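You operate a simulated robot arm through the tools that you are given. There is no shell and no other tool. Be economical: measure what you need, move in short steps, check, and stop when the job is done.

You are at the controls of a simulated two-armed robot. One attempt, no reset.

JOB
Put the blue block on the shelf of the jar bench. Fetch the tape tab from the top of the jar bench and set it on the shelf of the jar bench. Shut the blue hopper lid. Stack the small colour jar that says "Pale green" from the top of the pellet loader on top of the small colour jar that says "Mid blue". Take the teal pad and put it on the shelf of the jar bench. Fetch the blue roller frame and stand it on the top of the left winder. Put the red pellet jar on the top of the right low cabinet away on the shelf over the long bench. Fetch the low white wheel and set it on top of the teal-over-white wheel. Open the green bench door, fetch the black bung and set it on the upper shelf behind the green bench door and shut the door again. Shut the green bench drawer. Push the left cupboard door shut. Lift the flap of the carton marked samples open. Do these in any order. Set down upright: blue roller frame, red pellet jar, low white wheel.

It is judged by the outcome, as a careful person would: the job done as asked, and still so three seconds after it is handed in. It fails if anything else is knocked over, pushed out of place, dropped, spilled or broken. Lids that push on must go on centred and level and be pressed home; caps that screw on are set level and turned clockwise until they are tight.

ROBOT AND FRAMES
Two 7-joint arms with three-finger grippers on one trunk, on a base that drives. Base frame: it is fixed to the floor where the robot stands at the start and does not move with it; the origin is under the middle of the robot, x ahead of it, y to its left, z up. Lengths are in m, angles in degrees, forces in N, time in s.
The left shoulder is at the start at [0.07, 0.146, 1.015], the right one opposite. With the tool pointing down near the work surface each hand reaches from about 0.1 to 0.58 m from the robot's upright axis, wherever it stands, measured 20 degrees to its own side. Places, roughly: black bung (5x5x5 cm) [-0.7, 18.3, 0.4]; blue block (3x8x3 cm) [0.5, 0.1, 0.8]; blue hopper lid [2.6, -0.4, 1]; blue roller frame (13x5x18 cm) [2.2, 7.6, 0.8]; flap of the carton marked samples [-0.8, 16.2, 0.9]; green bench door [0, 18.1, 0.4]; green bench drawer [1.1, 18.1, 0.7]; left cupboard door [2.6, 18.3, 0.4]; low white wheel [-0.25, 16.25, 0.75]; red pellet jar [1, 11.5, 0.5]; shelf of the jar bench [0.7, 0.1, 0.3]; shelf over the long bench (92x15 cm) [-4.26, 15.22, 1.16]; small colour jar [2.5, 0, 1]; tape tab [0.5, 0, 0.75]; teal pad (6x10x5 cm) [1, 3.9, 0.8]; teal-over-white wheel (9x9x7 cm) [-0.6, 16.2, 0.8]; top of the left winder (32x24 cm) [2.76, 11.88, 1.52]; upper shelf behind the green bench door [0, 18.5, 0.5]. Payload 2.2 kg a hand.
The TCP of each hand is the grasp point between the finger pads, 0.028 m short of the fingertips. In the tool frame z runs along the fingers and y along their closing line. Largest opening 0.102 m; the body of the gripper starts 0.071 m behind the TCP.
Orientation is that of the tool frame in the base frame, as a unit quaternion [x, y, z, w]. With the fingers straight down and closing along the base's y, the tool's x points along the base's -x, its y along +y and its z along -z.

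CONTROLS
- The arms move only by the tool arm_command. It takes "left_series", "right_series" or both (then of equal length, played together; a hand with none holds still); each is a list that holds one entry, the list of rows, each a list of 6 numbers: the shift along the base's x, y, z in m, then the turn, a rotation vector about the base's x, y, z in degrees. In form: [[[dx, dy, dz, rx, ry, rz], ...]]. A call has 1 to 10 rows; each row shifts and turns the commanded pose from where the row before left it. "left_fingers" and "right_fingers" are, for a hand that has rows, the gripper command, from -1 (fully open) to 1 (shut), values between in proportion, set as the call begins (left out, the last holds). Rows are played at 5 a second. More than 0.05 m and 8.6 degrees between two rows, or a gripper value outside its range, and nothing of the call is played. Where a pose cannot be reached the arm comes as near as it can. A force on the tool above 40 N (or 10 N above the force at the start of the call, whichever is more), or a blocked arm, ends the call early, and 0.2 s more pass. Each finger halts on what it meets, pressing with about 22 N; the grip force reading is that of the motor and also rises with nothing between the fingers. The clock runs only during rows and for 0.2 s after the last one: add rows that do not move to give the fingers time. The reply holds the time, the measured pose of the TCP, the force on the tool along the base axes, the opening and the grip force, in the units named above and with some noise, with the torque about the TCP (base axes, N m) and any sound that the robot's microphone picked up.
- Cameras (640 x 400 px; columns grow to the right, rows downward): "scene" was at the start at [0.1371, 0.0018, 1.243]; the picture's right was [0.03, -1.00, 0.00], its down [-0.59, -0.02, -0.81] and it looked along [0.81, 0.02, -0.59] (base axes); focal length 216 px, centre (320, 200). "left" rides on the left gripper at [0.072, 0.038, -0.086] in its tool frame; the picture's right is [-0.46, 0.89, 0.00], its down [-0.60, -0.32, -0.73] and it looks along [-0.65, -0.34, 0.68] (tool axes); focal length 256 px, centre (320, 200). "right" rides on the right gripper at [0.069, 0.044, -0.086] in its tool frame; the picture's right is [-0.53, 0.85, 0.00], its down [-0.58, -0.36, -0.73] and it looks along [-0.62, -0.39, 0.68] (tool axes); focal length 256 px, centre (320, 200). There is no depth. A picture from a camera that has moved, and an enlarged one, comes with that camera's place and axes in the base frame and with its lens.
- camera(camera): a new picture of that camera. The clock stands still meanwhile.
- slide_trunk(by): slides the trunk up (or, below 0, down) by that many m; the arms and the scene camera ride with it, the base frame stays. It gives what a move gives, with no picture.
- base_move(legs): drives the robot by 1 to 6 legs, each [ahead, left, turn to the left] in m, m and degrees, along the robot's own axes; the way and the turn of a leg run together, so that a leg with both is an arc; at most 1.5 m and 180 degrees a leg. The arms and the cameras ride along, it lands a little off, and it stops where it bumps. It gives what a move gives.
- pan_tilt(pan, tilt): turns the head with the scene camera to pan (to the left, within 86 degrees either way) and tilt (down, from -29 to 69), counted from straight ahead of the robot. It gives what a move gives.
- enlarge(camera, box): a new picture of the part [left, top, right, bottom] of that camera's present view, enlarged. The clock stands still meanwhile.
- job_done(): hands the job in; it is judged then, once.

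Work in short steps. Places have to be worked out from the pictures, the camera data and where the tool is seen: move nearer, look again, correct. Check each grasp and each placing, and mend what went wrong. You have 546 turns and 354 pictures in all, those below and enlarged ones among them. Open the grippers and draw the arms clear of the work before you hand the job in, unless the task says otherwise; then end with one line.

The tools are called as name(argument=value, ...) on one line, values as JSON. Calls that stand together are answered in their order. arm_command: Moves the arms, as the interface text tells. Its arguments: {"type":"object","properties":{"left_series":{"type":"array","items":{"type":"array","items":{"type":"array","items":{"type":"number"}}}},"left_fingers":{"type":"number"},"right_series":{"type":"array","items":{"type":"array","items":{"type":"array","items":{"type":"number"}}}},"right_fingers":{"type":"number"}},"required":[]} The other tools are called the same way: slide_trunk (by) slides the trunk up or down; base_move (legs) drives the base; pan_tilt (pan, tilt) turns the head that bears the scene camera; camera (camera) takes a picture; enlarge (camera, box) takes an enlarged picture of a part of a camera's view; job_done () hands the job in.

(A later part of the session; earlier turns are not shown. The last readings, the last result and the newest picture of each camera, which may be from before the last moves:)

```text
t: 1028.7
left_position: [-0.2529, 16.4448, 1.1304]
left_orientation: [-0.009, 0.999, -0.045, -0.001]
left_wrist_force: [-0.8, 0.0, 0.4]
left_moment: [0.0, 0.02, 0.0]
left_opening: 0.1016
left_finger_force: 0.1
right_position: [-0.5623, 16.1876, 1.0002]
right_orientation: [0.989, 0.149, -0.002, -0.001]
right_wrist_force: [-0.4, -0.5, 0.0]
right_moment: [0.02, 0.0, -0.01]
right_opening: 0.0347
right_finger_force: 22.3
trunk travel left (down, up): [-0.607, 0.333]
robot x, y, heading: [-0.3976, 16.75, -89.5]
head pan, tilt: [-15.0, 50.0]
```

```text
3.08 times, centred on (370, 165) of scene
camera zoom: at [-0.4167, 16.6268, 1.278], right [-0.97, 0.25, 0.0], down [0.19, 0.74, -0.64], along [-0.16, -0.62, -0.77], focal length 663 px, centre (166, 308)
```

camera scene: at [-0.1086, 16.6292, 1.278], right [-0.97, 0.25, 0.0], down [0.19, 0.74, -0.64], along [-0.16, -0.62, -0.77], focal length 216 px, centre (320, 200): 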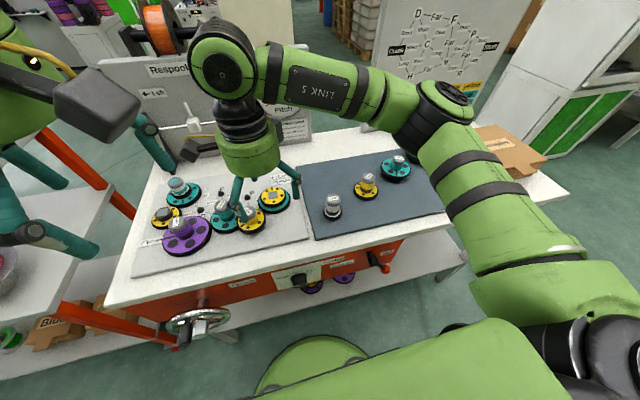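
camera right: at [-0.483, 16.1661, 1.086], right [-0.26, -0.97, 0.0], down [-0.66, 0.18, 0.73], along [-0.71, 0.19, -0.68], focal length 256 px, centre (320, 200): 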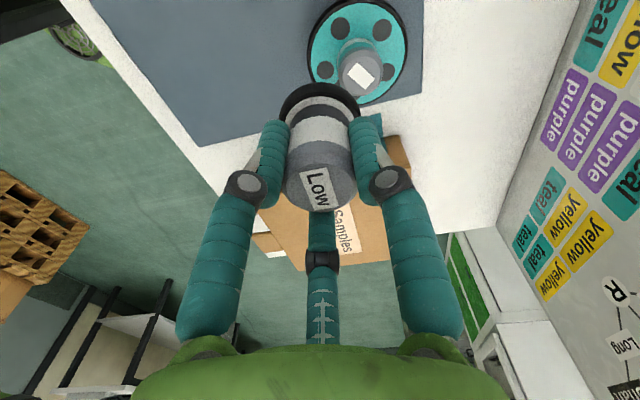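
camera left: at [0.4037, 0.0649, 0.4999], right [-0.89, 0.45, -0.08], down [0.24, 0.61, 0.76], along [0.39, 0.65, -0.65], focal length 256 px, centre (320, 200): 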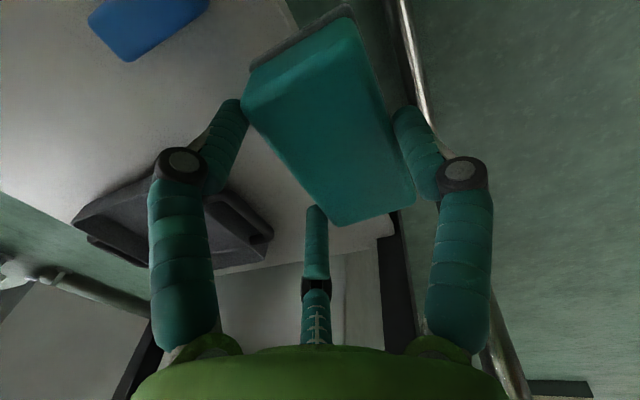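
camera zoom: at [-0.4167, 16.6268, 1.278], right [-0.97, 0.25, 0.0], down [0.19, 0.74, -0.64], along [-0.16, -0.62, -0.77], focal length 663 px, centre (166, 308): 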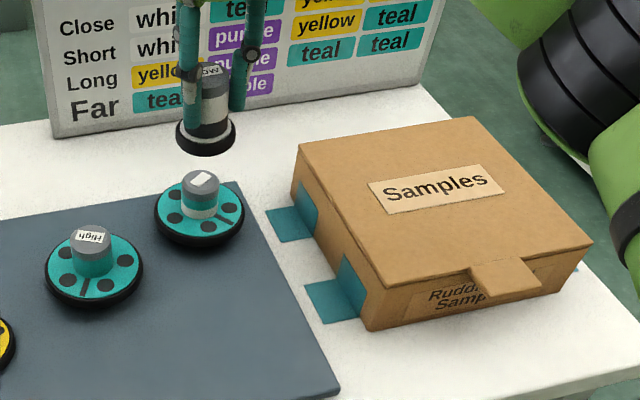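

Target stub centre ≈(−0.570, 16.156). Align and lower to just above.

arm_command(right_series=[[[-0.004, -0.016, 0, 0, 0, 0], [-0.004, -0.016, 0, 0, 0, 0], [0, 0, -0.02, 0, 0, 0], [0, 0, -0.02, 0, 0, 0], [0, 0, 0, 0, 0, 0]]])

enlarge(camera="right", box=[240, 0, 440, 150])

enlarge(camera="scene", box=[290, 100, 390, 190])

```text
t: 1029.9
left_position: [-0.2506, 16.4434, 1.131]
left_orientation: [-0.009, 0.999, -0.045, -0.001]
left_wrist_force: [0.2, -0.4, 0.2]
left_moment: [0.02, -0.01, -0.02]
left_opening: 0.102
left_finger_force: 0.0
right_position: [-0.5695, 16.1563, 0.9598]
right_orientation: [0.989, 0.15, 0.0, -0.001]
right_wrist_force: [-0.5, -0.5, -0.5]
right_moment: [-0.03, 0.0, -0.02]
right_opening: 0.0347
right_finger_force: 22.2
trunk travel left (down, up): [-0.607, 0.333]
robot x, y, heading: [-0.3962, 16.7487, -89.5]
head pan, tilt: [-15.0, 50.0]
```

```text
2.67 times, centred on (340, 75) of right
camera zoom: at [-0.4902, 16.1342, 1.0455], right [-0.26, -0.97, 0.0], down [-0.66, 0.18, 0.73], along [-0.71, 0.19, -0.68], focal length 683 px, centre (267, 533)
```

zoom: 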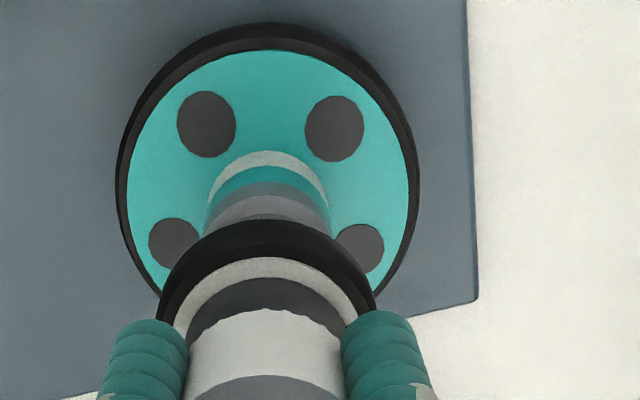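

```text
4.44 times, centred on (340, 145) of scene
camera zoom: at [-0.4161, 16.6267, 1.278], right [-0.97, 0.25, 0.0], down [0.19, 0.74, -0.64], along [-0.16, -0.62, -0.77], focal length 958 px, centre (231, 444)
```

zoom: 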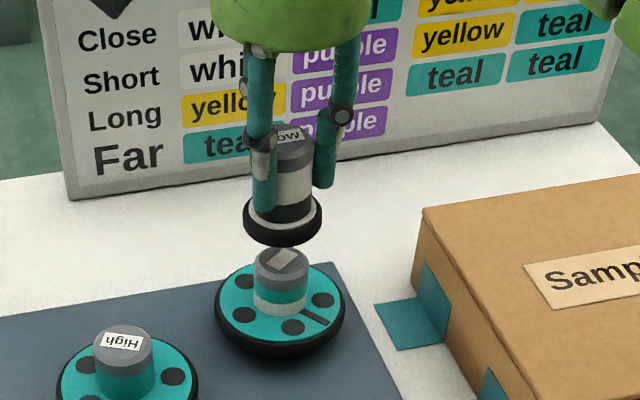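

Alignment is good in both views. Lower gently until contact.

arm_command(right_series=[[[0, 0, -0.012, 0, 0, 0], [0, 0, -0.006, 0, 0, 0], [0, 0, -0.004, 0, 0, 0], [0, 0, 0, 0, 0, 0]]])

enlarge(camera="scene", box=[290, 100, 390, 190])

```text
t: 1030.9
left_position: [-0.2503, 16.4438, 1.1314]
left_orientation: [-0.009, 0.999, -0.044, -0.002]
left_wrist_force: [-0.7, 0.3, 0.0]
left_moment: [-0.02, 0.02, 0.01]
left_opening: 0.1021
left_finger_force: 0.1
right_position: [-0.5677, 16.1547, 0.9377]
right_orientation: [0.989, 0.15, -0.001, -0.001]
right_wrist_force: [-0.1, 0.3, -2.6]
right_moment: [-0.03, 0.0, 0.02]
right_opening: 0.0346
right_finger_force: 21.6
trunk travel left (down, up): [-0.607, 0.333]
robot x, y, heading: [-0.3978, 16.7497, -89.5]
head pan, tilt: [-15.0, 50.0]
```

```text
4.44 times, centred on (340, 145) of scene
camera zoom: at [-0.4164, 16.6264, 1.278], right [-0.97, 0.25, 0.0], down [0.19, 0.74, -0.64], along [-0.16, -0.62, -0.77], focal length 958 px, centre (231, 444)
```

zoom: 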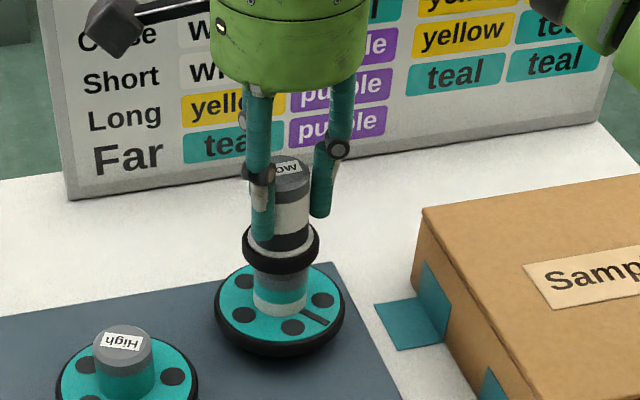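

arm_command(right_series=[[[0, 0, -0.003, 0, 0, 0], [0, 0, -0.003, 0, 0, 0], [0, 0, 0, 0, 0, 0]]])

arm_command(right_series=[[[0, 0, -0.003, 0, 0, 0], [0, 0, -0.002, 0, 0, 0], [0, 0, 0, 0, 0, 0]]])

```text
t: 1031.7
left_position: [-0.2509, 16.4445, 1.1306]
left_orientation: [-0.009, 0.999, -0.045, -0.002]
left_wrist_force: [-1.2, -0.1, 0.0]
left_moment: [0.01, -0.04, 0.02]
left_opening: 0.1017
left_finger_force: 0.1
right_position: [-0.5686, 16.1562, 0.9331]
right_orientation: [0.989, 0.149, 0.0, -0.001]
right_wrist_force: [0.0, -1.2, 5.0]
right_moment: [-0.06, -0.02, -0.04]
right_opening: 0.0345
right_finger_force: 22.1
trunk travel left (down, up): [-0.607, 0.333]
robot x, y, heading: [-0.3978, 16.7523, -89.5]
head pan, tilt: [-15.0, 50.0]
```

```text
t: 1032.5
left_position: [-0.2514, 16.4462, 1.1318]
left_orientation: [-0.009, 0.999, -0.046, -0.001]
left_wrist_force: [-0.1, 0.7, 0.5]
left_moment: [0.0, 0.02, 0.01]
left_opening: 0.1022
left_finger_force: 0.0
right_position: [-0.5693, 16.1555, 0.9294]
right_orientation: [0.989, 0.148, -0.002, 0.0]
right_wrist_force: [-2.6, -3.1, 16.1]
right_moment: [-0.15, 0.08, 0.02]
right_opening: 0.0344
right_finger_force: 22.2
trunk travel left (down, up): [-0.607, 0.333]
robot x, y, heading: [-0.3979, 16.7504, -89.5]
head pan, tilt: [-15.0, 50.0]
```

Seated. Relax slightly, open, rise and check.

arm_command(right_series=[[[0, 0, 0.002, 0, 0, 0], [0, 0, 0, 0, 0, 0]]])

arm_command(right_series=[[[0, 0, 0, 0, 0, 0], [0, 0, 0, 0, 0, 0], [0, 0, 0, 0, 0, 0], [0, 0, 0.03, 0, 0, 0], [0, 0, 0.04, 0, 0, 0], [0, 0, 0.04, 0, 0, 0], [0, 0.04, 0, 0, 0, 0], [0, 0.04, 0, 0, 0, 0], [0, 0, 0, 0, 0, 0]]], right_fingers=-1)

enlarge(camera="scene", box=[260, 80, 460, 230])

```text
t: 1033.1
left_position: [-0.251, 16.4441, 1.1308]
left_orientation: [-0.009, 0.999, -0.044, -0.001]
left_wrist_force: [1.0, 0.0, 0.4]
left_moment: [-0.01, 0.01, -0.01]
left_opening: 0.102
left_finger_force: 0.1
right_position: [-0.5693, 16.1557, 0.93]
right_orientation: [0.989, 0.15, -0.001, -0.002]
right_wrist_force: [-0.7, -2.5, 8.3]
right_moment: [-0.16, 0.03, -0.03]
right_opening: 0.0346
right_finger_force: 21.6
trunk travel left (down, up): [-0.607, 0.333]
robot x, y, heading: [-0.3969, 16.7524, -89.4]
head pan, tilt: [-15.0, 50.0]
```

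```text
t: 1035.1
left_position: [-0.2515, 16.4428, 1.1304]
left_orientation: [-0.008, 0.999, -0.044, -0.002]
left_wrist_force: [1.2, 0.0, 0.1]
left_moment: [0.03, 0.01, 0.01]
left_opening: 0.1021
left_finger_force: 0.1
right_position: [-0.5686, 16.2345, 1.0387]
right_orientation: [0.989, 0.149, -0.001, -0.002]
right_wrist_force: [0.0, -0.3, 0.3]
right_moment: [-0.02, 0.0, -0.01]
right_opening: 0.1019
right_finger_force: 0.0
trunk travel left (down, up): [-0.607, 0.333]
robot x, y, heading: [-0.3975, 16.751, -89.5]
head pan, tilt: [-15.0, 50.0]
```

```text
2.67 times, centred on (360, 155) of scene
camera zoom: at [-0.4155, 16.6257, 1.2779], right [-0.97, 0.25, 0.0], down [0.19, 0.74, -0.64], along [-0.16, -0.62, -0.77], focal length 575 px, centre (213, 320)
```

zoom: 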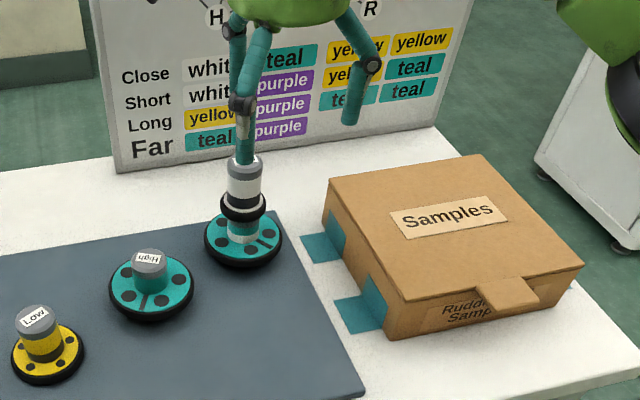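

The low white wheel now sits on the teal-over-white wheel. Next the Samples carton: its tab sticks out toward me at ≈(−0.77, 16.34, 0.88). I move the base, close the right hand, and turn it horizontal to lift the tab from below.

base_move(legs=[[-0.22, 0, 0], [0, -0.29, -0.5]])

arm_command(right_series=[[[0, 0, 0, 0, 0, -8], [0, 0, 0, 0, 0, -8], [0, 0, 0, -8.4, 0, 0], [0, 0, 0, -8.4, 0, 0], [0, 0, 0, -8.4, 0, 0], [0, 0, 0, -8.4, 0, 0], [0, 0, 0, -8.4, 0, 0], [0, 0, 0, -8.4, 0, 0], [0, 0, 0, -8.4, 0, 0], [0, 0, 0, -8.4, 0, 0]]], right_fingers=1)

arm_command(right_series=[[[0, 0, 0, -8.4, 0, 0], [0, 0, 0, -8.4, 0, 0], [0, 0, 0, -6, 0, 0], [0, 0, 0, 0, 0, 0]]])

camera(camera="scene")

```text
t: 1038.4
left_position: [-0.542, 16.6601, 1.1303]
left_orientation: [-0.006, 0.999, -0.044, -0.002]
left_wrist_force: [0.1, 0.4, 0.2]
left_moment: [0.0, 0.01, 0.02]
left_opening: 0.1021
left_finger_force: 0.0
right_position: [-0.8608, 16.4549, 1.0397]
right_orientation: [0.989, 0.146, -0.003, -0.001]
right_wrist_force: [0.6, 0.8, 0.2]
right_moment: [0.01, -0.01, 0.04]
right_opening: 0.1021
right_finger_force: 0.0
trunk travel left (down, up): [-0.607, 0.333]
robot x, y, heading: [-0.6935, 16.9664, -89.8]
head pan, tilt: [-15.0, 50.0]
```

```text
t: 1040.6
left_position: [-0.543, 16.6611, 1.1311]
left_orientation: [-0.006, 0.999, -0.043, -0.002]
left_wrist_force: [-0.8, -0.5, -0.2]
left_moment: [0.0, 0.0, 0.04]
left_opening: 0.1022
left_finger_force: 0.1
right_position: [-0.8622, 16.4541, 1.0393]
right_orientation: [0.833, 0.005, -0.005, 0.553]
right_wrist_force: [0.1, 1.3, 0.0]
right_moment: [0.01, 0.0, 0.01]
right_opening: 0.0023
right_finger_force: 22.0
trunk travel left (down, up): [-0.607, 0.333]
robot x, y, heading: [-0.6874, 16.9704, -89.6]
head pan, tilt: [-15.0, 50.0]
```

```text
t: 1041.6
left_position: [-0.5424, 16.6617, 1.1304]
left_orientation: [-0.006, 0.999, -0.044, -0.002]
left_wrist_force: [-0.5, 0.7, 0.5]
left_moment: [0.01, 0.01, 0.02]
left_opening: 0.1023
left_finger_force: 0.0
right_position: [-0.8617, 16.4548, 1.0393]
right_orientation: [0.791, 0.005, -0.006, 0.611]
right_wrist_force: [-0.6, 0.7, -0.4]
right_moment: [-0.01, 0.0, 0.04]
right_opening: 0.0023
right_finger_force: 22.2
right hand out of reach, approached as far as the arm can: row 2, 3
trunk travel left (down, up): [-0.607, 0.333]
robot x, y, heading: [-0.6856, 16.9688, -89.7]
head pan, tilt: [-15.0, 50.0]
```

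```text
103 pictures are left
camera scene: at [-0.7067, 16.8444, 1.278], right [-0.97, 0.26, 0.0], down [0.2, 0.74, -0.64], along [-0.16, -0.62, -0.77], focal length 216 px, centre (320, 200)
```

scene: 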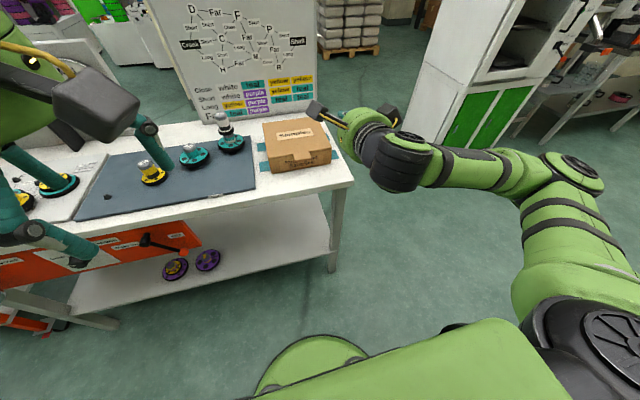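

enlarge(camera="scene", box=[240, 100, 360, 190])

```text
4.44 times, centred on (300, 145) of scene
camera zoom: at [-0.7067, 16.8444, 1.278], right [-0.97, 0.26, 0.0], down [0.2, 0.74, -0.64], along [-0.16, -0.62, -0.77], focal length 958 px, centre (409, 444)
```

zoom: 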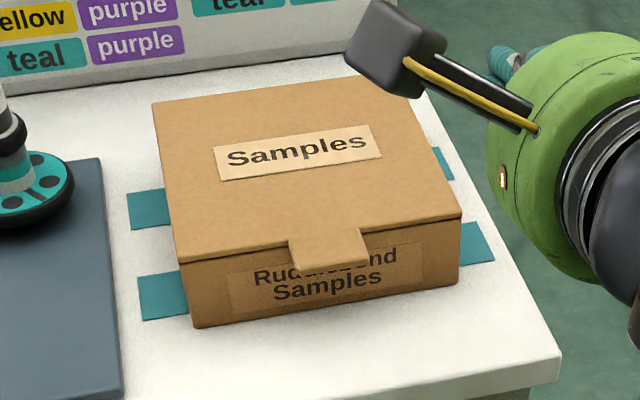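

The tab's outer edge is at ≈(−0.784, 16.345, 0.86). Lower the trunk and bring the closed fingers in front of and just below the tab.

slide_trunk(by=-0.12)

arm_command(right_series=[[[0.02, 0, -0.01, 0, 0, 0], [0.02, 0, -0.02, 0, 0, 0], [0.02, 0, -0.02, 0, 0, 0], [0.018, 0, -0.02, 0, 0, 0], [0, 0, 0, 0, 0, 0], [0, 0, 0, 0, 0, 0]]])

enlarge(camera="scene", box=[220, 60, 400, 195])

```text
t: 1043.1
left_position: [-0.5425, 16.6616, 1.01]
left_orientation: [-0.005, 0.999, -0.044, -0.001]
left_wrist_force: [0.6, -0.5, 0.6]
left_moment: [-0.01, -0.06, 0.04]
left_opening: 0.1021
left_finger_force: 0.0
right_position: [-0.8608, 16.4548, 0.919]
right_orientation: [0.791, 0.006, -0.005, 0.611]
right_wrist_force: [-0.3, 0.1, -0.3]
right_moment: [0.0, -0.02, -0.02]
right_opening: 0.002
right_finger_force: 22.2
trunk travel left (down, up): [-0.487, 0.453]
robot x, y, heading: [-0.6877, 16.9657, -89.9]
head pan, tilt: [-15.0, 50.0]
```

```text
t: 1044.5
left_position: [-0.5416, 16.6593, 1.0105]
left_orientation: [-0.006, 0.999, -0.044, -0.001]
left_wrist_force: [0.8, 0.2, 0.3]
left_moment: [-0.01, 0.01, 0.01]
left_opening: 0.1022
left_finger_force: 0.1
right_position: [-0.784, 16.4546, 0.8506]
right_orientation: [0.791, 0.004, -0.005, 0.612]
right_wrist_force: [1.2, 0.4, -0.7]
right_moment: [0.01, 0.01, 0.02]
right_opening: 0.0023
right_finger_force: 22.2
trunk travel left (down, up): [-0.487, 0.453]
robot x, y, heading: [-0.6851, 16.9712, -89.8]
head pan, tilt: [-15.0, 50.0]
```

```text
2.96 times, centred on (310, 128) of scene
camera zoom: at [-0.7063, 16.8442, 1.158], right [-0.97, 0.26, 0.0], down [0.2, 0.74, -0.64], along [-0.16, -0.62, -0.77], focal length 639 px, centre (350, 415)
```

zoom: 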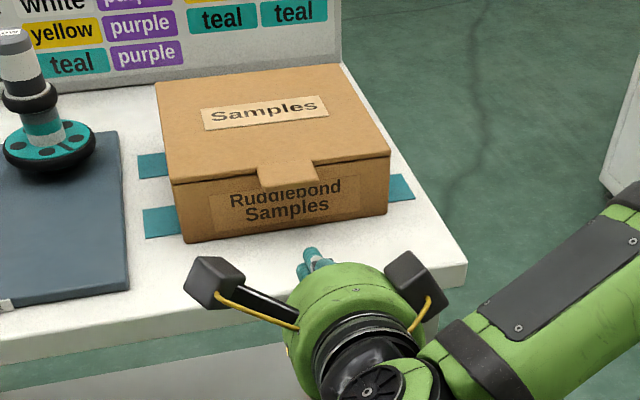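

Fingers are in line with the tab. Lower 1 cm and advance under it.

arm_command(right_series=[[[0, 0, -0.01, 0, 0, 0], [0, -0.03, 0, 0, 0, 0], [0, -0.03, 0, 0, 0, 0], [0, -0.015, 0, 0, 0, 0], [0, 0, 0, 0, 0, 0]]])

enlarge(camera="scene", box=[220, 60, 400, 195])

```text
t: 1045.7
left_position: [-0.5432, 16.6606, 1.0115]
left_orientation: [-0.006, 0.999, -0.043, -0.001]
left_wrist_force: [1.0, -0.5, -0.3]
left_moment: [0.0, -0.01, 0.03]
left_opening: 0.1019
left_finger_force: 0.0
right_position: [-0.7837, 16.3795, 0.8388]
right_orientation: [0.791, 0.006, -0.005, 0.612]
right_wrist_force: [-0.3, 0.0, 0.1]
right_moment: [-0.03, -0.01, -0.01]
right_opening: 0.0023
right_finger_force: 21.6
trunk travel left (down, up): [-0.487, 0.453]
robot x, y, heading: [-0.6855, 16.9675, -89.5]
head pan, tilt: [-15.0, 50.0]
```

```text
2.96 times, centred on (310, 128) of scene
camera zoom: at [-0.7066, 16.8445, 1.158], right [-0.97, 0.26, 0.0], down [0.2, 0.74, -0.64], along [-0.16, -0.62, -0.77], focal length 639 px, centre (350, 415)
```

zoom: 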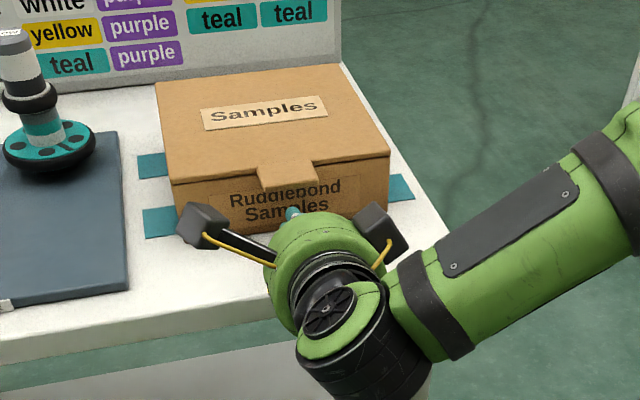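

Now lift, following the flap's arc upward and back.

arm_command(right_series=[[[0, -0.01, 0, 0, 0, 0], [0, 0, 0.02, 0, 0, 0], [0, -0.002, 0.02, 0, 0, 0], [0, -0.005, 0.025, 0, 0, 0], [0, -0.008, 0.025, 0, 0, 0], [0, 0, 0, 0, 0, 0]]])

enlarge(camera="scene", box=[220, 40, 400, 175])

```text
t: 1047.1
left_position: [-0.5419, 16.6611, 1.0099]
left_orientation: [-0.006, 0.999, -0.044, -0.002]
left_wrist_force: [0.4, -0.7, -0.5]
left_moment: [0.0, 0.02, 0.0]
left_opening: 0.1021
left_finger_force: 0.1
right_position: [-0.7823, 16.3537, 0.9301]
right_orientation: [0.791, 0.005, -0.006, 0.611]
right_wrist_force: [0.0, -0.8, -0.3]
right_moment: [-0.01, -0.01, 0.01]
right_opening: 0.0021
right_finger_force: 22.0
trunk travel left (down, up): [-0.487, 0.453]
robot x, y, heading: [-0.6844, 16.9714, -90.1]
head pan, tilt: [-15.0, 50.0]
```

```text
2.96 times, centred on (310, 108) of scene
camera zoom: at [-0.7066, 16.8443, 1.158], right [-0.97, 0.26, 0.0], down [0.2, 0.74, -0.64], along [-0.16, -0.62, -0.77], focal length 639 px, centre (350, 474)
```

zoom: 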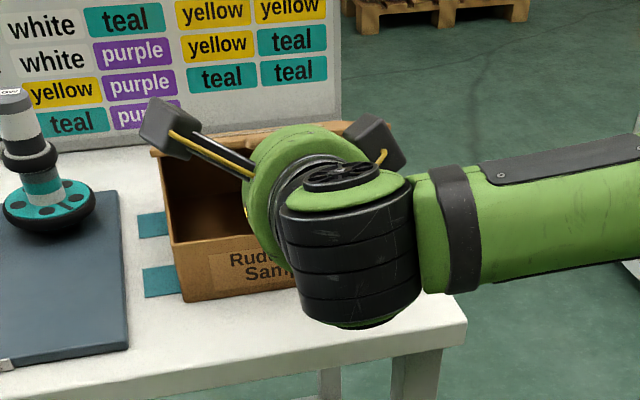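

The flap is lifting. Continue up and back, then push it past vertical with a short base move.

arm_command(right_series=[[[0, -0.02, 0.035, 0, 0, 0], [0, -0.022, 0.03, 0, 0, 0], [0, -0.025, 0.03, 0, 0, 0], [0, -0.015, 0.03, 0, 0, 0], [0, 0, 0, 0, 0, 0]]])

base_move(legs=[[0.1, 0, 0]])

enlarge(camera="scene", box=[200, 20, 400, 170])

```text
t: 1048.3
left_position: [-0.5419, 16.6606, 1.0099]
left_orientation: [-0.006, 0.999, -0.044, -0.001]
left_wrist_force: [0.3, 0.2, -0.5]
left_moment: [-0.02, -0.03, -0.02]
left_opening: 0.102
left_finger_force: 0.0
right_position: [-0.7843, 16.2728, 1.0556]
right_orientation: [0.791, 0.006, -0.005, 0.611]
right_wrist_force: [-0.2, 0.4, 0.0]
right_moment: [-0.03, -0.01, 0.0]
right_opening: 0.0018
right_finger_force: 22.3
trunk travel left (down, up): [-0.487, 0.453]
robot x, y, heading: [-0.6866, 16.9697, -89.6]
head pan, tilt: [-15.0, 50.0]
```

```text
t: 1049.5
left_position: [-0.5423, 16.5618, 1.011]
left_orientation: [-0.006, 0.999, -0.044, -0.001]
left_wrist_force: [0.4, 0.2, 0.7]
left_moment: [0.03, -0.02, -0.03]
left_opening: 0.1022
left_finger_force: 0.1
right_position: [-0.7836, 16.1732, 1.0546]
right_orientation: [0.791, 0.005, -0.005, 0.611]
right_wrist_force: [0.9, -0.4, -0.3]
right_moment: [0.01, 0.01, 0.05]
right_opening: 0.0021
right_finger_force: 21.6
trunk travel left (down, up): [-0.487, 0.453]
robot x, y, heading: [-0.6827, 16.8694, -89.9]
head pan, tilt: [-15.0, 50.0]
```

```text
2.67 times, centred on (300, 95) of scene
camera zoom: at [-0.7061, 16.7455, 1.158], right [-0.97, 0.26, 0.0], down [0.2, 0.74, -0.64], along [-0.16, -0.62, -0.77], focal length 575 px, centre (373, 480)
```

zoom: 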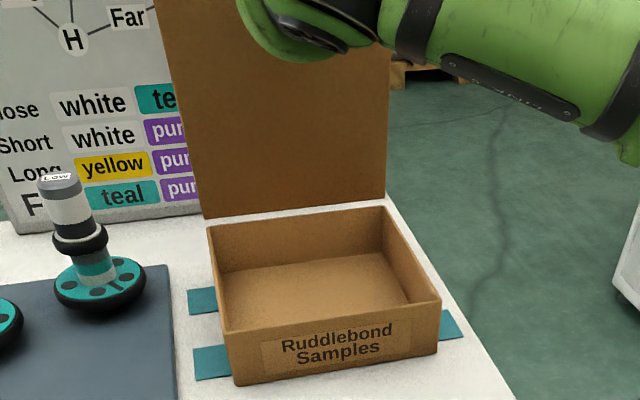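

Flap is about vertical; push a bit further, then withdraw and see whether it stays.

base_move(legs=[[0.06, 0, 0]])

arm_command(right_series=[[[0, 0.03, 0.005, 0, 0, 0], [0, 0.04, 0.0, 0, 0, 0], [0, 0.04, 0, 0, 0, 0], [0, 0.04, 0, 0, 0, 0], [0, 0.03, 0.02, 0, 0, 0], [0, 0, 0.02, 0, 0, 0]]])

camera(camera="scene")

```text
t: 1050.4
left_position: [-0.5419, 16.5022, 1.011]
left_orientation: [-0.007, 0.999, -0.045, -0.002]
left_wrist_force: [0.3, -0.4, -0.5]
left_moment: [0.02, 0.01, 0.01]
left_opening: 0.1021
left_finger_force: 0.0
right_position: [-0.7834, 16.1141, 1.0542]
right_orientation: [0.791, 0.005, -0.005, 0.611]
right_wrist_force: [0.4, -0.3, -1.0]
right_moment: [-0.01, 0.04, 0.02]
right_opening: 0.0022
right_finger_force: 22.0
trunk travel left (down, up): [-0.487, 0.453]
robot x, y, heading: [-0.685, 16.8125, -89.8]
head pan, tilt: [-15.0, 50.0]
```

```text
t: 1051.8
left_position: [-0.5413, 16.5032, 1.0111]
left_orientation: [-0.006, 0.999, -0.045, -0.001]
left_wrist_force: [0.2, 0.7, -0.3]
left_moment: [-0.02, 0.03, 0.02]
left_opening: 0.1021
left_finger_force: 0.1
right_position: [-0.7835, 16.2953, 1.1008]
right_orientation: [0.791, 0.005, -0.005, 0.612]
right_wrist_force: [0.1, 0.2, -0.6]
right_moment: [0.0, -0.01, 0.0]
right_opening: 0.002
right_finger_force: 22.1
trunk travel left (down, up): [-0.487, 0.453]
robot x, y, heading: [-0.6871, 16.8108, -90.0]
head pan, tilt: [-15.0, 50.0]
```

```text
97 pictures are left
camera scene: at [-0.7058, 16.6861, 1.1579], right [-0.97, 0.26, 0.0], down [0.2, 0.74, -0.64], along [-0.16, -0.62, -0.77], focal length 216 px, centre (320, 200)
```

scene: 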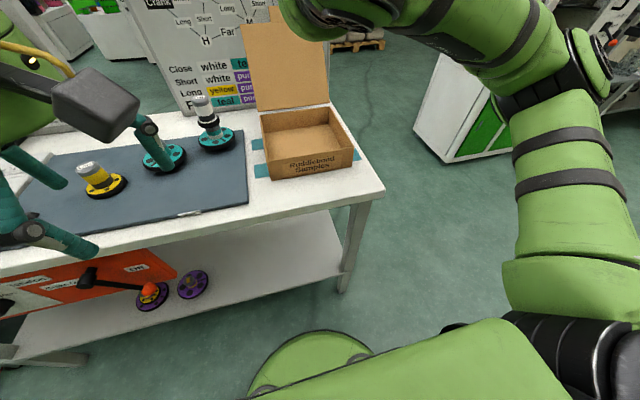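

Flap stays open. Back off, bring the right hand back to tool-down, and turn to the green bench on the north side.

base_move(legs=[[-0.27, 0, 0]])

arm_command(right_series=[[[0, 0.01, 0, 8.4, 0, 0], [0, 0.01, 0, 8.4, 0, 0], [0, 0.01, 0, 8.4, 0, 0], [0, 0.01, 0, 8.4, 0, 0], [0, 0.01, 0, 8.4, 0, 0], [0, 0.01, 0, 8.4, 0, 0], [0, 0.01, 0, 8.4, 0, 0], [0, 0.01, 0, 8.4, 0, 0], [0, 0.01, 0, 8, 0, 0], [0, 0, 0, 0, 0, 0]]], right_fingers=-1)

base_move(legs=[[0, 0.3, 0], [0, 0, 90], [0, 0, 90]])

pan_tilt(pan=0, tilt=30)

camera(camera="scene")

```text
t: 1053.7
left_position: [-0.5419, 16.7706, 1.0108]
left_orientation: [-0.007, 0.999, -0.044, -0.002]
left_wrist_force: [0.8, -0.6, -0.3]
left_moment: [0.03, 0.01, -0.02]
left_opening: 0.1018
left_finger_force: 0.1
right_position: [-0.7834, 16.5627, 1.0993]
right_orientation: [0.791, 0.005, -0.005, 0.611]
right_wrist_force: [0.8, 0.5, -0.2]
right_moment: [-0.03, 0.01, 0.01]
right_opening: 0.0023
right_finger_force: 22.6
trunk travel left (down, up): [-0.487, 0.453]
robot x, y, heading: [-0.6855, 17.0804, -89.5]
head pan, tilt: [-15.0, 50.0]
```

```text
t: 1055.9
left_position: [-0.5434, 16.7707, 1.01]
left_orientation: [-0.007, 0.999, -0.044, -0.002]
left_wrist_force: [-0.4, -0.2, -0.5]
left_moment: [-0.01, 0.0, -0.03]
left_opening: 0.1019
left_finger_force: 0.1
right_position: [-0.783, 16.6523, 1.1007]
right_orientation: [1.0, 0.008, 0.0, 0.001]
right_wrist_force: [-0.2, -0.3, 0.1]
right_moment: [-0.02, 0.02, -0.02]
right_opening: 0.1018
right_finger_force: 0.1
trunk travel left (down, up): [-0.487, 0.453]
robot x, y, heading: [-0.6904, 17.0761, -89.7]
head pan, tilt: [-15.0, 50.0]
```

```text
t: 1065.6
left_position: [-0.5317, 17.3898, 1.0109]
left_orientation: [0.999, 0.005, 0.002, -0.045]
left_wrist_force: [-0.8, -0.4, -0.4]
left_moment: [0.02, -0.04, -0.02]
left_opening: 0.102
left_finger_force: 0.1
right_position: [-0.2888, 17.5074, 1.1001]
right_orientation: [-0.005, 1.0, 0.002, 0.0]
right_wrist_force: [0.2, 0.0, 0.6]
right_moment: [0.04, 0.0, 0.0]
right_opening: 0.102
right_finger_force: 0.1
trunk travel left (down, up): [-0.487, 0.453]
robot x, y, heading: [-0.3892, 17.0796, 89.9]
head pan, tilt: [-15.0, 50.0]
```

```text
t: 1066.4
left_position: [-0.5317, 17.3887, 1.0102]
left_orientation: [0.999, 0.006, 0.001, -0.044]
left_wrist_force: [0.2, -0.5, -0.4]
left_moment: [0.02, -0.03, 0.03]
left_opening: 0.1022
left_finger_force: 0.0
right_position: [-0.2896, 17.507, 1.1002]
right_orientation: [-0.005, 1.0, 0.001, 0.0]
right_wrist_force: [0.3, 0.3, -0.9]
right_moment: [0.0, 0.03, 0.02]
right_opening: 0.1023
right_finger_force: 0.0
trunk travel left (down, up): [-0.487, 0.453]
robot x, y, heading: [-0.3816, 17.0799, 90.1]
head pan, tilt: [0.0, 30.0]
```

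```text
96 pictures are left
camera scene: at [-0.3876, 17.2207, 1.1875], right [1.0, 0.0, 0.0], down [0.0, -0.5, -0.87], along [0.0, 0.87, -0.5], focal length 216 px, centre (320, 200)
```

scene: 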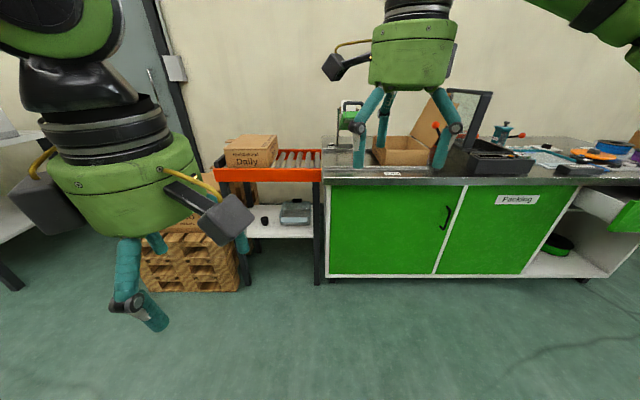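

I see the green bench: left door with a handle at ≈(0.22, 18.07, 0.6), drawer open at right, and the black bung on the low shelf at ≈(−0.74, 18.36, 0.4). Plan: pick the bung with the left hand (pitched 60°), open the door with the right. First reorient the left hand.

arm_command(left_series=[[[0, 0, 0, 0, 0, -8.4], [0, 0, 0, 0, 0, -8.4], [0, 0, 0, 0, 0, -8.4], [0, 0, 0, 0, 0, -8.4], [0, 0, 0, 0, 0, -8.4], [0, 0, 0, 0, 0, -8.4], [0, 0, 0, 0, 0, -8.4], [0, 0, 0, 0, 0, -8.4], [0, 0, 0, 0, 0, -8.4], [0, 0, 0, 0, 0, -8.4]]], right_series=[[[0, -0.012, 0.03, 0, 0, 0], [0, -0.012, 0.03, 0, 0, 0], [0, -0.012, 0.03, 0, 0, 0], [0, -0.012, 0.03, 0, 0, 0], [0, -0.012, 0.03, 0, 0, 0], [0, -0.012, 0.02, 0, 0, 0], [0, -0.012, 0, 0, 0, 0], [0, -0.012, 0, 0, 0, 0], [0, 0, 0, 0, 0, 0], [0, 0, 0, 0, 0, 0]]])

arm_command(left_series=[[[0, 0, 0, 0, 0, -6], [0, 0.01, 0, 8.4, 0, 0], [0, 0.01, 0, 8.4, 0, 0], [0, 0.01, 0, 8.4, 0, 0], [0, 0.01, 0, 8.4, 0, 0], [0, 0.01, 0, 8.4, 0, 0], [0, 0.01, 0, 8.4, 0, 0], [0, 0.01, 0, 8.4, 0, 0], [0, 0, 0, 0, 0, 0]]])

```text
t: 1068.6
left_position: [-0.5302, 17.3896, 1.0109]
left_orientation: [0.745, -0.666, 0.031, -0.032]
left_wrist_force: [0.0, -1.0, 0.1]
left_moment: [-0.03, 0.0, 0.0]
left_opening: 0.1021
left_finger_force: 0.0
right_position: [-0.2845, 17.421, 1.1713]
right_orientation: [-0.005, 1.0, 0.001, -0.001]
right_wrist_force: [0.5, 0.2, -0.4]
right_moment: [0.0, 0.03, 0.03]
right_opening: 0.1017
right_finger_force: 0.0
right hand out of reach, approached as far as the arm can: row 3, 4, 5, 6, 8
trunk travel left (down, up): [-0.487, 0.453]
robot x, y, heading: [-0.3878, 17.0791, 90.0]
head pan, tilt: [0.0, 30.0]
```

```text
t: 1070.6
left_position: [-0.5286, 17.4677, 1.0229]
left_orientation: [-0.604, 0.628, 0.316, 0.374]
left_wrist_force: [0.1, -0.4, 0.6]
left_moment: [0.03, 0.0, 0.02]
left_opening: 0.1021
left_finger_force: 0.1
left hand out of reach, approached as far as the arm can: row 8
right_position: [-0.2833, 17.421, 1.1699]
right_orientation: [-0.005, 1.0, 0.002, 0.0]
right_wrist_force: [0.0, -1.5, 0.3]
right_moment: [0.0, 0.0, 0.0]
right_opening: 0.1018
right_finger_force: 0.1
trunk travel left (down, up): [-0.487, 0.453]
robot x, y, heading: [-0.3883, 17.079, 90.1]
head pan, tilt: [0.0, 30.0]
```

Left hand is at 59° pitch. Lower the trunk and drive up to the low shelf.

slide_trunk(by=-0.22)

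base_move(legs=[[0, 0.16, 0], [0.58, 0, 0]])

arm_command(left_series=[[[-0.01, 0, -0.045, 0, 0, 0], [-0.01, 0, -0.045, 0, 0, 0], [-0.01, 0, -0.045, 0, 0, 0], [-0.01, 0, -0.045, 0, 0, 0], [-0.01, 0, -0.045, 0, 0, 0], [-0.01, 0, -0.045, 0, 0, 0], [-0.01, 0, -0.04, 0, 0, 0], [0, 0, 0, 0, 0, 0]]])

pan_tilt(pan=20, tilt=40)

camera(camera="scene")

camera(camera="left")

```text
t: 1073.0
left_position: [-0.5275, 17.4668, 0.8034]
left_orientation: [-0.604, 0.629, 0.316, 0.373]
left_wrist_force: [0.7, -0.1, 0.1]
left_moment: [-0.01, -0.02, -0.01]
left_opening: 0.1019
left_finger_force: 0.0
right_position: [-0.2841, 17.4208, 0.9497]
right_orientation: [-0.005, 1.0, 0.002, 0.0]
right_wrist_force: [-0.6, 0.7, 1.3]
right_moment: [-0.03, 0.02, 0.01]
right_opening: 0.102
right_finger_force: 0.1
trunk travel left (down, up): [-0.267, 0.673]
robot x, y, heading: [-0.3887, 17.0828, 90.2]
head pan, tilt: [0.0, 30.0]
```

```text
t: 1077.3
left_position: [-0.6914, 18.0457, 0.8034]
left_orientation: [-0.605, 0.628, 0.317, 0.373]
left_wrist_force: [0.3, -0.3, 0.6]
left_moment: [0.01, -0.01, -0.03]
left_opening: 0.1021
left_finger_force: 0.1
right_position: [-0.4468, 17.9997, 0.9493]
right_orientation: [-0.007, 1.0, 0.001, 0.0]
right_wrist_force: [0.4, 0.5, 0.3]
right_moment: [-0.01, 0.01, -0.02]
right_opening: 0.1021
right_finger_force: 0.0
trunk travel left (down, up): [-0.267, 0.673]
robot x, y, heading: [-0.5501, 17.6575, 90.4]
head pan, tilt: [0.0, 30.0]
```

```text
t: 1078.3
left_position: [-0.7089, 18.1338, 0.6948]
left_orientation: [-0.598, 0.627, 0.322, 0.381]
left_wrist_force: [0.0, 1.0, -0.5]
left_moment: [0.05, -0.01, -0.02]
left_opening: 0.1027
left_finger_force: 0.1
left hand out of reach, approached as far as the arm can: row 1, 2, 3, 4, 5
right_position: [-0.4492, 18.0027, 0.9483]
right_orientation: [-0.007, 1.0, -0.001, 0.001]
right_wrist_force: [0.5, 2.4, -0.7]
right_moment: [-0.21, 0.0, 0.04]
right_opening: 0.1018
right_finger_force: 0.0
trunk travel left (down, up): [-0.267, 0.673]
robot x, y, heading: [-0.5508, 17.6589, 90.3]
head pan, tilt: [0.0, 30.0]
stopped in row 5 (left hand): the force on the tool passed its limit at 132 N (the readings are from after the stop); the commanded pose is now the measured one
```

```text
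t: 1079.2
left_position: [-0.7069, 18.1317, 0.6969]
left_orientation: [-0.596, 0.628, 0.322, 0.383]
left_wrist_force: [2.4, -2.8, -5.4]
left_moment: [-0.01, 0.18, -0.22]
left_opening: 0.1009
left_finger_force: 0.2
right_position: [-0.4484, 17.9986, 0.9497]
right_orientation: [-0.007, 1.0, 0.001, 0.0]
right_wrist_force: [1.0, -0.1, 0.3]
right_moment: [-0.03, 0.0, 0.02]
right_opening: 0.1019
right_finger_force: 0.0
trunk travel left (down, up): [-0.267, 0.673]
robot x, y, heading: [-0.5498, 17.6582, 90.4]
head pan, tilt: [20.0, 40.0]
```

```text
95 pictures are left
camera scene: at [-0.5801, 17.7876, 0.9521], right [0.94, 0.35, 0.0], down [0.22, -0.6, -0.77], along [-0.27, 0.72, -0.64], focal length 216 px, centre (320, 200)
```

scene: 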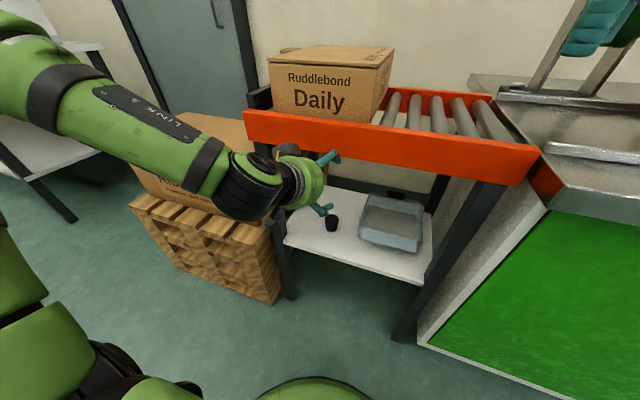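

```text
94 pictures are left
camera left: at [-0.7519, 18.0232, 0.675], right [-0.88, 0.31, 0.36], down [0.24, -0.35, 0.9], along [0.4, 0.88, 0.24], focal length 256 px, centre (320, 200)
```

left: 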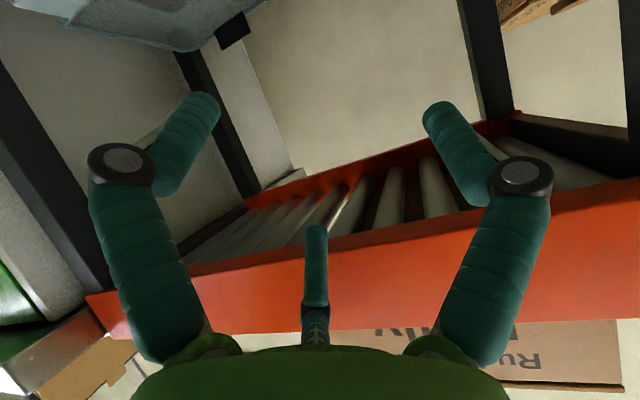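

The left hand bumped the orange beam (reach limit pushed it forward). Back off and lower the trunk instead.

arm_command(left_series=[[[0, -0.03, 0, 0, 0, 0], [0, -0.04, 0, 0, 0, 0], [0, -0.04, 0, 0, 0, 0], [0, 0, 0, 0, 0, 0]]])

base_move(legs=[[-0.12, 0, 0]])

slide_trunk(by=-0.255)

camera(camera="scene")

```text
t: 1080.2
left_position: [-0.6886, 18.1102, 0.7367]
left_orientation: [-0.596, 0.627, 0.323, 0.384]
left_wrist_force: [-0.6, -0.4, 0.1]
left_moment: [0.02, 0.04, 0.0]
left_opening: 0.102
left_finger_force: 0.1
left hand out of reach, approached as far as the arm can: row 1, 2, 3
right_position: [-0.4479, 17.9975, 0.9499]
right_orientation: [-0.008, 1.0, 0.001, 0.001]
right_wrist_force: [-0.2, 0.4, -0.2]
right_moment: [-0.02, 0.02, 0.03]
right_opening: 0.1018
right_finger_force: 0.1
trunk travel left (down, up): [-0.267, 0.673]
robot x, y, heading: [-0.5492, 17.6603, 90.6]
head pan, tilt: [20.0, 40.0]
```

```text
t: 1081.4
left_position: [-0.6878, 17.9904, 0.739]
left_orientation: [-0.596, 0.627, 0.323, 0.384]
left_wrist_force: [0.0, -0.3, -1.0]
left_moment: [-0.03, 0.0, -0.01]
left_opening: 0.102
left_finger_force: 0.1
right_position: [-0.448, 17.879, 0.95]
right_orientation: [-0.009, 1.0, 0.003, -0.001]
right_wrist_force: [-0.4, -0.3, 0.7]
right_moment: [0.0, 0.01, 0.0]
right_opening: 0.1021
right_finger_force: 0.0
trunk travel left (down, up): [-0.267, 0.673]
robot x, y, heading: [-0.5508, 17.5372, 90.7]
head pan, tilt: [20.0, 40.0]
```

```text
t: 1084.0
left_position: [-0.6883, 17.9909, 0.4823]
left_orientation: [-0.596, 0.627, 0.323, 0.384]
left_wrist_force: [-0.7, -0.1, 0.0]
left_moment: [0.04, 0.0, 0.01]
left_opening: 0.1019
left_finger_force: 0.1
right_position: [-0.4471, 17.8798, 0.6945]
right_orientation: [-0.009, 1.0, 0.003, 0.001]
right_wrist_force: [0.4, 0.1, -0.2]
right_moment: [-0.03, -0.01, 0.04]
right_opening: 0.102
right_finger_force: 0.0
trunk travel left (down, up): [-0.012, 0.928]
robot x, y, heading: [-0.5451, 17.5405, 90.4]
head pan, tilt: [20.0, 40.0]
```

```text
93 pictures are left
camera scene: at [-0.5795, 17.6683, 0.6972], right [0.94, 0.35, 0.0], down [0.22, -0.6, -0.77], along [-0.27, 0.72, -0.64], focal length 216 px, centre (320, 200)
```

scene: 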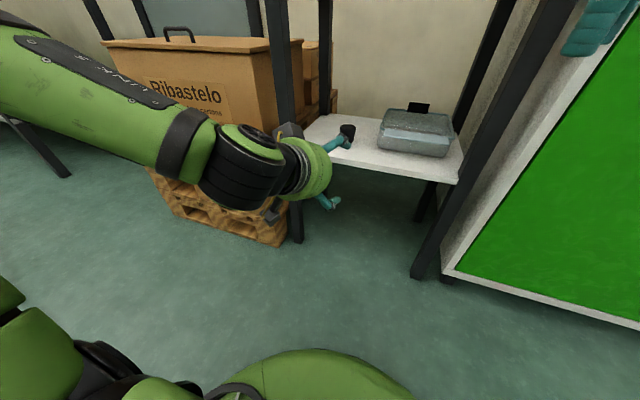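

With this finger layout the low finger would hit the shelf, so I'll use the right hand instead with its lone finger on top. Raise the left hand out of the way and pitch the right hand.

base_move(legs=[[-0.15, 0.0, 0]])

arm_command(left_series=[[[0, 0, 0.03, -8, 0, 0], [0, 0, 0.03, -8, 0, 0], [0, 0, 0.04, -8, 0, 0], [0, 0, 0.04, -8, 0, 0], [0, 0, 0.04, -8, 0, 0], [0, -0.02, 0.04, -8, 0, 0], [0, -0.02, 0.04, -8, 0, 0], [0, -0.02, 0.03, 0, 0, 0], [0, -0.02, 0.02, 0, 0, 0], [0, 0, 0, 0, 0, 0]]], right_series=[[[0, 0.02, -0.01, 8.4, 0, 0], [0, 0.02, -0.01, 8.4, 0, 0], [0, 0.02, -0.01, 8.4, 0, 0], [0, 0.02, -0.01, 8.4, 0, 0], [0, 0.02, -0.01, 8.4, 0, 0], [0, 0.02, -0.01, 8.4, 0, 0], [0, 0.01, -0.01, 8.4, 0, 0], [0, 0.01, 0, 8.4, 0, 0], [0, 0, 0, 8.4, 0, 0], [0, 0, 0, 0, 0, 0]]])

base_move(legs=[[0, 0.26, -0.4]])

pan_tilt(pan=0, tilt=25)

camera(camera="scene")

camera(camera="right")

```text
t: 1085.4
left_position: [-0.6865, 17.8436, 0.4823]
left_orientation: [-0.596, 0.627, 0.322, 0.383]
left_wrist_force: [-0.3, -0.3, 0.1]
left_moment: [0.0, 0.01, 0.02]
left_opening: 0.102
left_finger_force: 0.2
right_position: [-0.4468, 17.7311, 0.6947]
right_orientation: [-0.008, 1.0, 0.002, 0.001]
right_wrist_force: [-0.2, -0.1, 0.6]
right_moment: [0.0, 0.0, 0.02]
right_opening: 0.1019
right_finger_force: 0.0
trunk travel left (down, up): [-0.012, 0.928]
robot x, y, heading: [-0.5464, 17.3934, 90.5]
head pan, tilt: [20.0, 40.0]
```

```text
t: 1087.6
left_position: [-0.7444, 17.7074, 0.6905]
left_orientation: [0.706, -0.705, 0.01, -0.061]
left_wrist_force: [0.5, -0.1, 0.1]
left_moment: [0.02, 0.0, 0.01]
left_opening: 0.1022
left_finger_force: 0.0
left hand out of reach, approached as far as the arm can: row 5, 6, 7, 8, 9
right_position: [-0.4463, 17.8709, 0.6246]
right_orientation: [-0.006, 0.789, 0.615, 0.004]
right_wrist_force: [-0.6, -0.1, 0.0]
right_moment: [-0.01, 0.03, 0.03]
right_opening: 0.1017
right_finger_force: 0.0
trunk travel left (down, up): [-0.012, 0.928]
robot x, y, heading: [-0.5488, 17.3909, 90.5]
head pan, tilt: [20.0, 40.0]
```

```text
t: 1089.5
left_position: [-1.0032, 17.7081, 0.6911]
left_orientation: [-0.703, 0.708, -0.01, 0.06]
left_wrist_force: [-0.2, 0.7, 0.8]
left_moment: [-0.02, -0.02, -0.01]
left_opening: 0.1019
left_finger_force: 0.1
right_position: [-0.7017, 17.8707, 0.6243]
right_orientation: [-0.003, 0.789, 0.614, 0.008]
right_wrist_force: [-0.6, 0.5, 0.0]
right_moment: [0.03, 0.01, 0.0]
right_opening: 0.1019
right_finger_force: 0.2
trunk travel left (down, up): [-0.012, 0.928]
robot x, y, heading: [-0.8074, 17.3914, 89.8]
head pan, tilt: [20.0, 40.0]
```

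```text
t: 1090.3
left_position: [-1.0019, 17.7076, 0.6902]
left_orientation: [-0.704, 0.708, -0.009, 0.06]
left_wrist_force: [0.1, -0.7, 0.3]
left_moment: [-0.02, -0.01, 0.0]
left_opening: 0.1018
left_finger_force: 0.1
right_position: [-0.7026, 17.8717, 0.6248]
right_orientation: [-0.003, 0.789, 0.614, 0.008]
right_wrist_force: [-0.5, -0.1, -0.1]
right_moment: [-0.03, 0.03, 0.0]
right_opening: 0.1017
right_finger_force: 0.1
trunk travel left (down, up): [-0.012, 0.928]
robot x, y, heading: [-0.8114, 17.39, 89.8]
head pan, tilt: [0.0, 25.0]
```

```text
92 pictures are left
camera scene: at [-0.8086, 17.5319, 0.7204], right [1.0, 0.0, 0.0], down [0.0, -0.42, -0.91], along [0.0, 0.91, -0.42], focal length 216 px, centre (320, 200)
```

scene: 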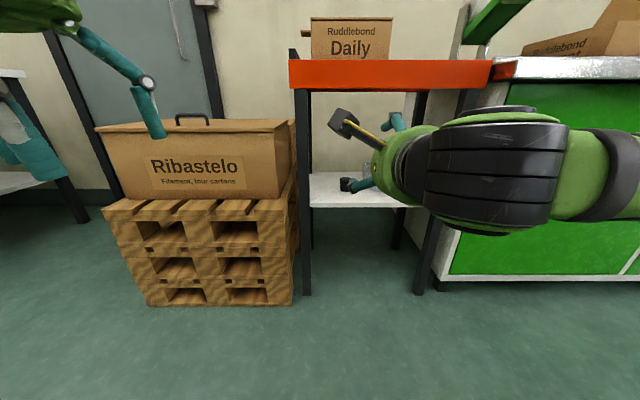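

```text
91 pictures are left
camera right: at [-0.7732, 17.7984, 0.6871], right [0.52, 0.2, 0.83], down [0.58, -0.8, -0.17], along [0.63, 0.56, -0.54], focal length 256 px, centre (320, 200)
```

right: 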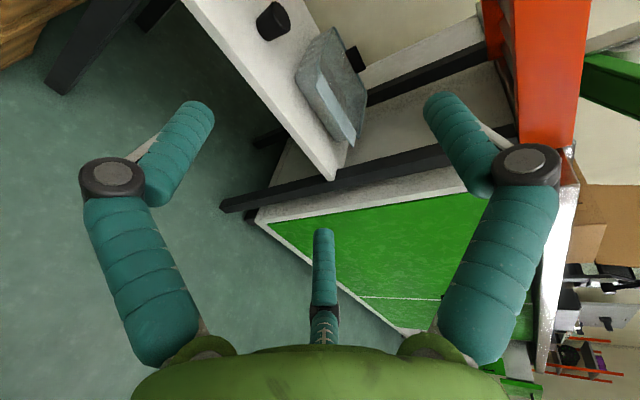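

Triangulation places the bung at ≈(−0.715, 18.20, 0.48) on the shelf (shelf z≈0.455). Lower the hand to match and drive in closer, then look.

arm_command(right_series=[[[-0.006, 0, -0.03, 0, 0, 0], [-0.006, 0, -0.03, 0, 0, 0], [0, 0, -0.03, 0, 0, 0], [0, 0, -0.02, 0, 0, 0], [0, 0, 0, 0, 0, 0]]])

base_move(legs=[[0.16, 0, 0]])

camera(camera="right")

```text
t: 1091.5
left_position: [-1.0022, 17.7068, 0.6905]
left_orientation: [-0.703, 0.709, -0.011, 0.06]
left_wrist_force: [0.2, 0.2, -0.4]
left_moment: [0.0, 0.01, 0.02]
left_opening: 0.1018
left_finger_force: 0.0
right_position: [-0.7149, 17.8708, 0.5149]
right_orientation: [-0.003, 0.789, 0.615, 0.008]
right_wrist_force: [-0.1, 0.2, 0.1]
right_moment: [0.0, 0.0, 0.02]
right_opening: 0.1021
right_finger_force: 0.0
trunk travel left (down, up): [-0.012, 0.928]
robot x, y, heading: [-0.8047, 17.3897, 89.7]
head pan, tilt: [0.0, 25.0]
```

```text
t: 1092.9
left_position: [-1.0011, 17.867, 0.6906]
left_orientation: [-0.704, 0.708, -0.011, 0.06]
left_wrist_force: [-1.0, 1.1, 0.3]
left_moment: [0.0, 0.0, 0.01]
left_opening: 0.1018
left_finger_force: 0.0
right_position: [-0.7137, 18.0302, 0.5153]
right_orientation: [-0.003, 0.789, 0.614, 0.008]
right_wrist_force: [-0.2, 0.2, 0.5]
right_moment: [-0.01, -0.03, 0.02]
right_opening: 0.1021
right_finger_force: 0.1
trunk travel left (down, up): [-0.012, 0.928]
robot x, y, heading: [-0.808, 17.5524, 89.9]
head pan, tilt: [0.0, 25.0]
```

```text
90 pictures are left
camera right: at [-0.7846, 17.9581, 0.5776], right [0.52, 0.2, 0.83], down [0.57, -0.8, -0.17], along [0.63, 0.56, -0.54], focal length 256 px, centre (320, 200)
```

right: 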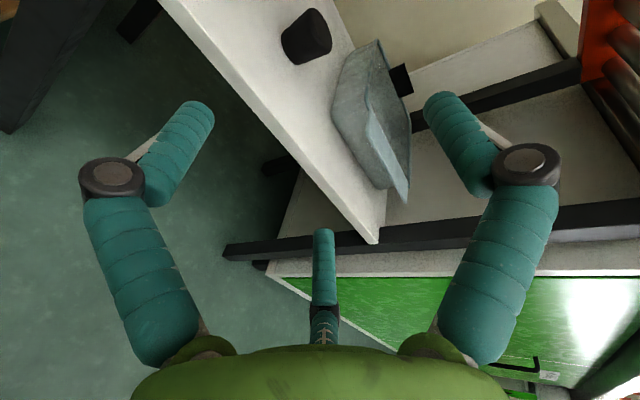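

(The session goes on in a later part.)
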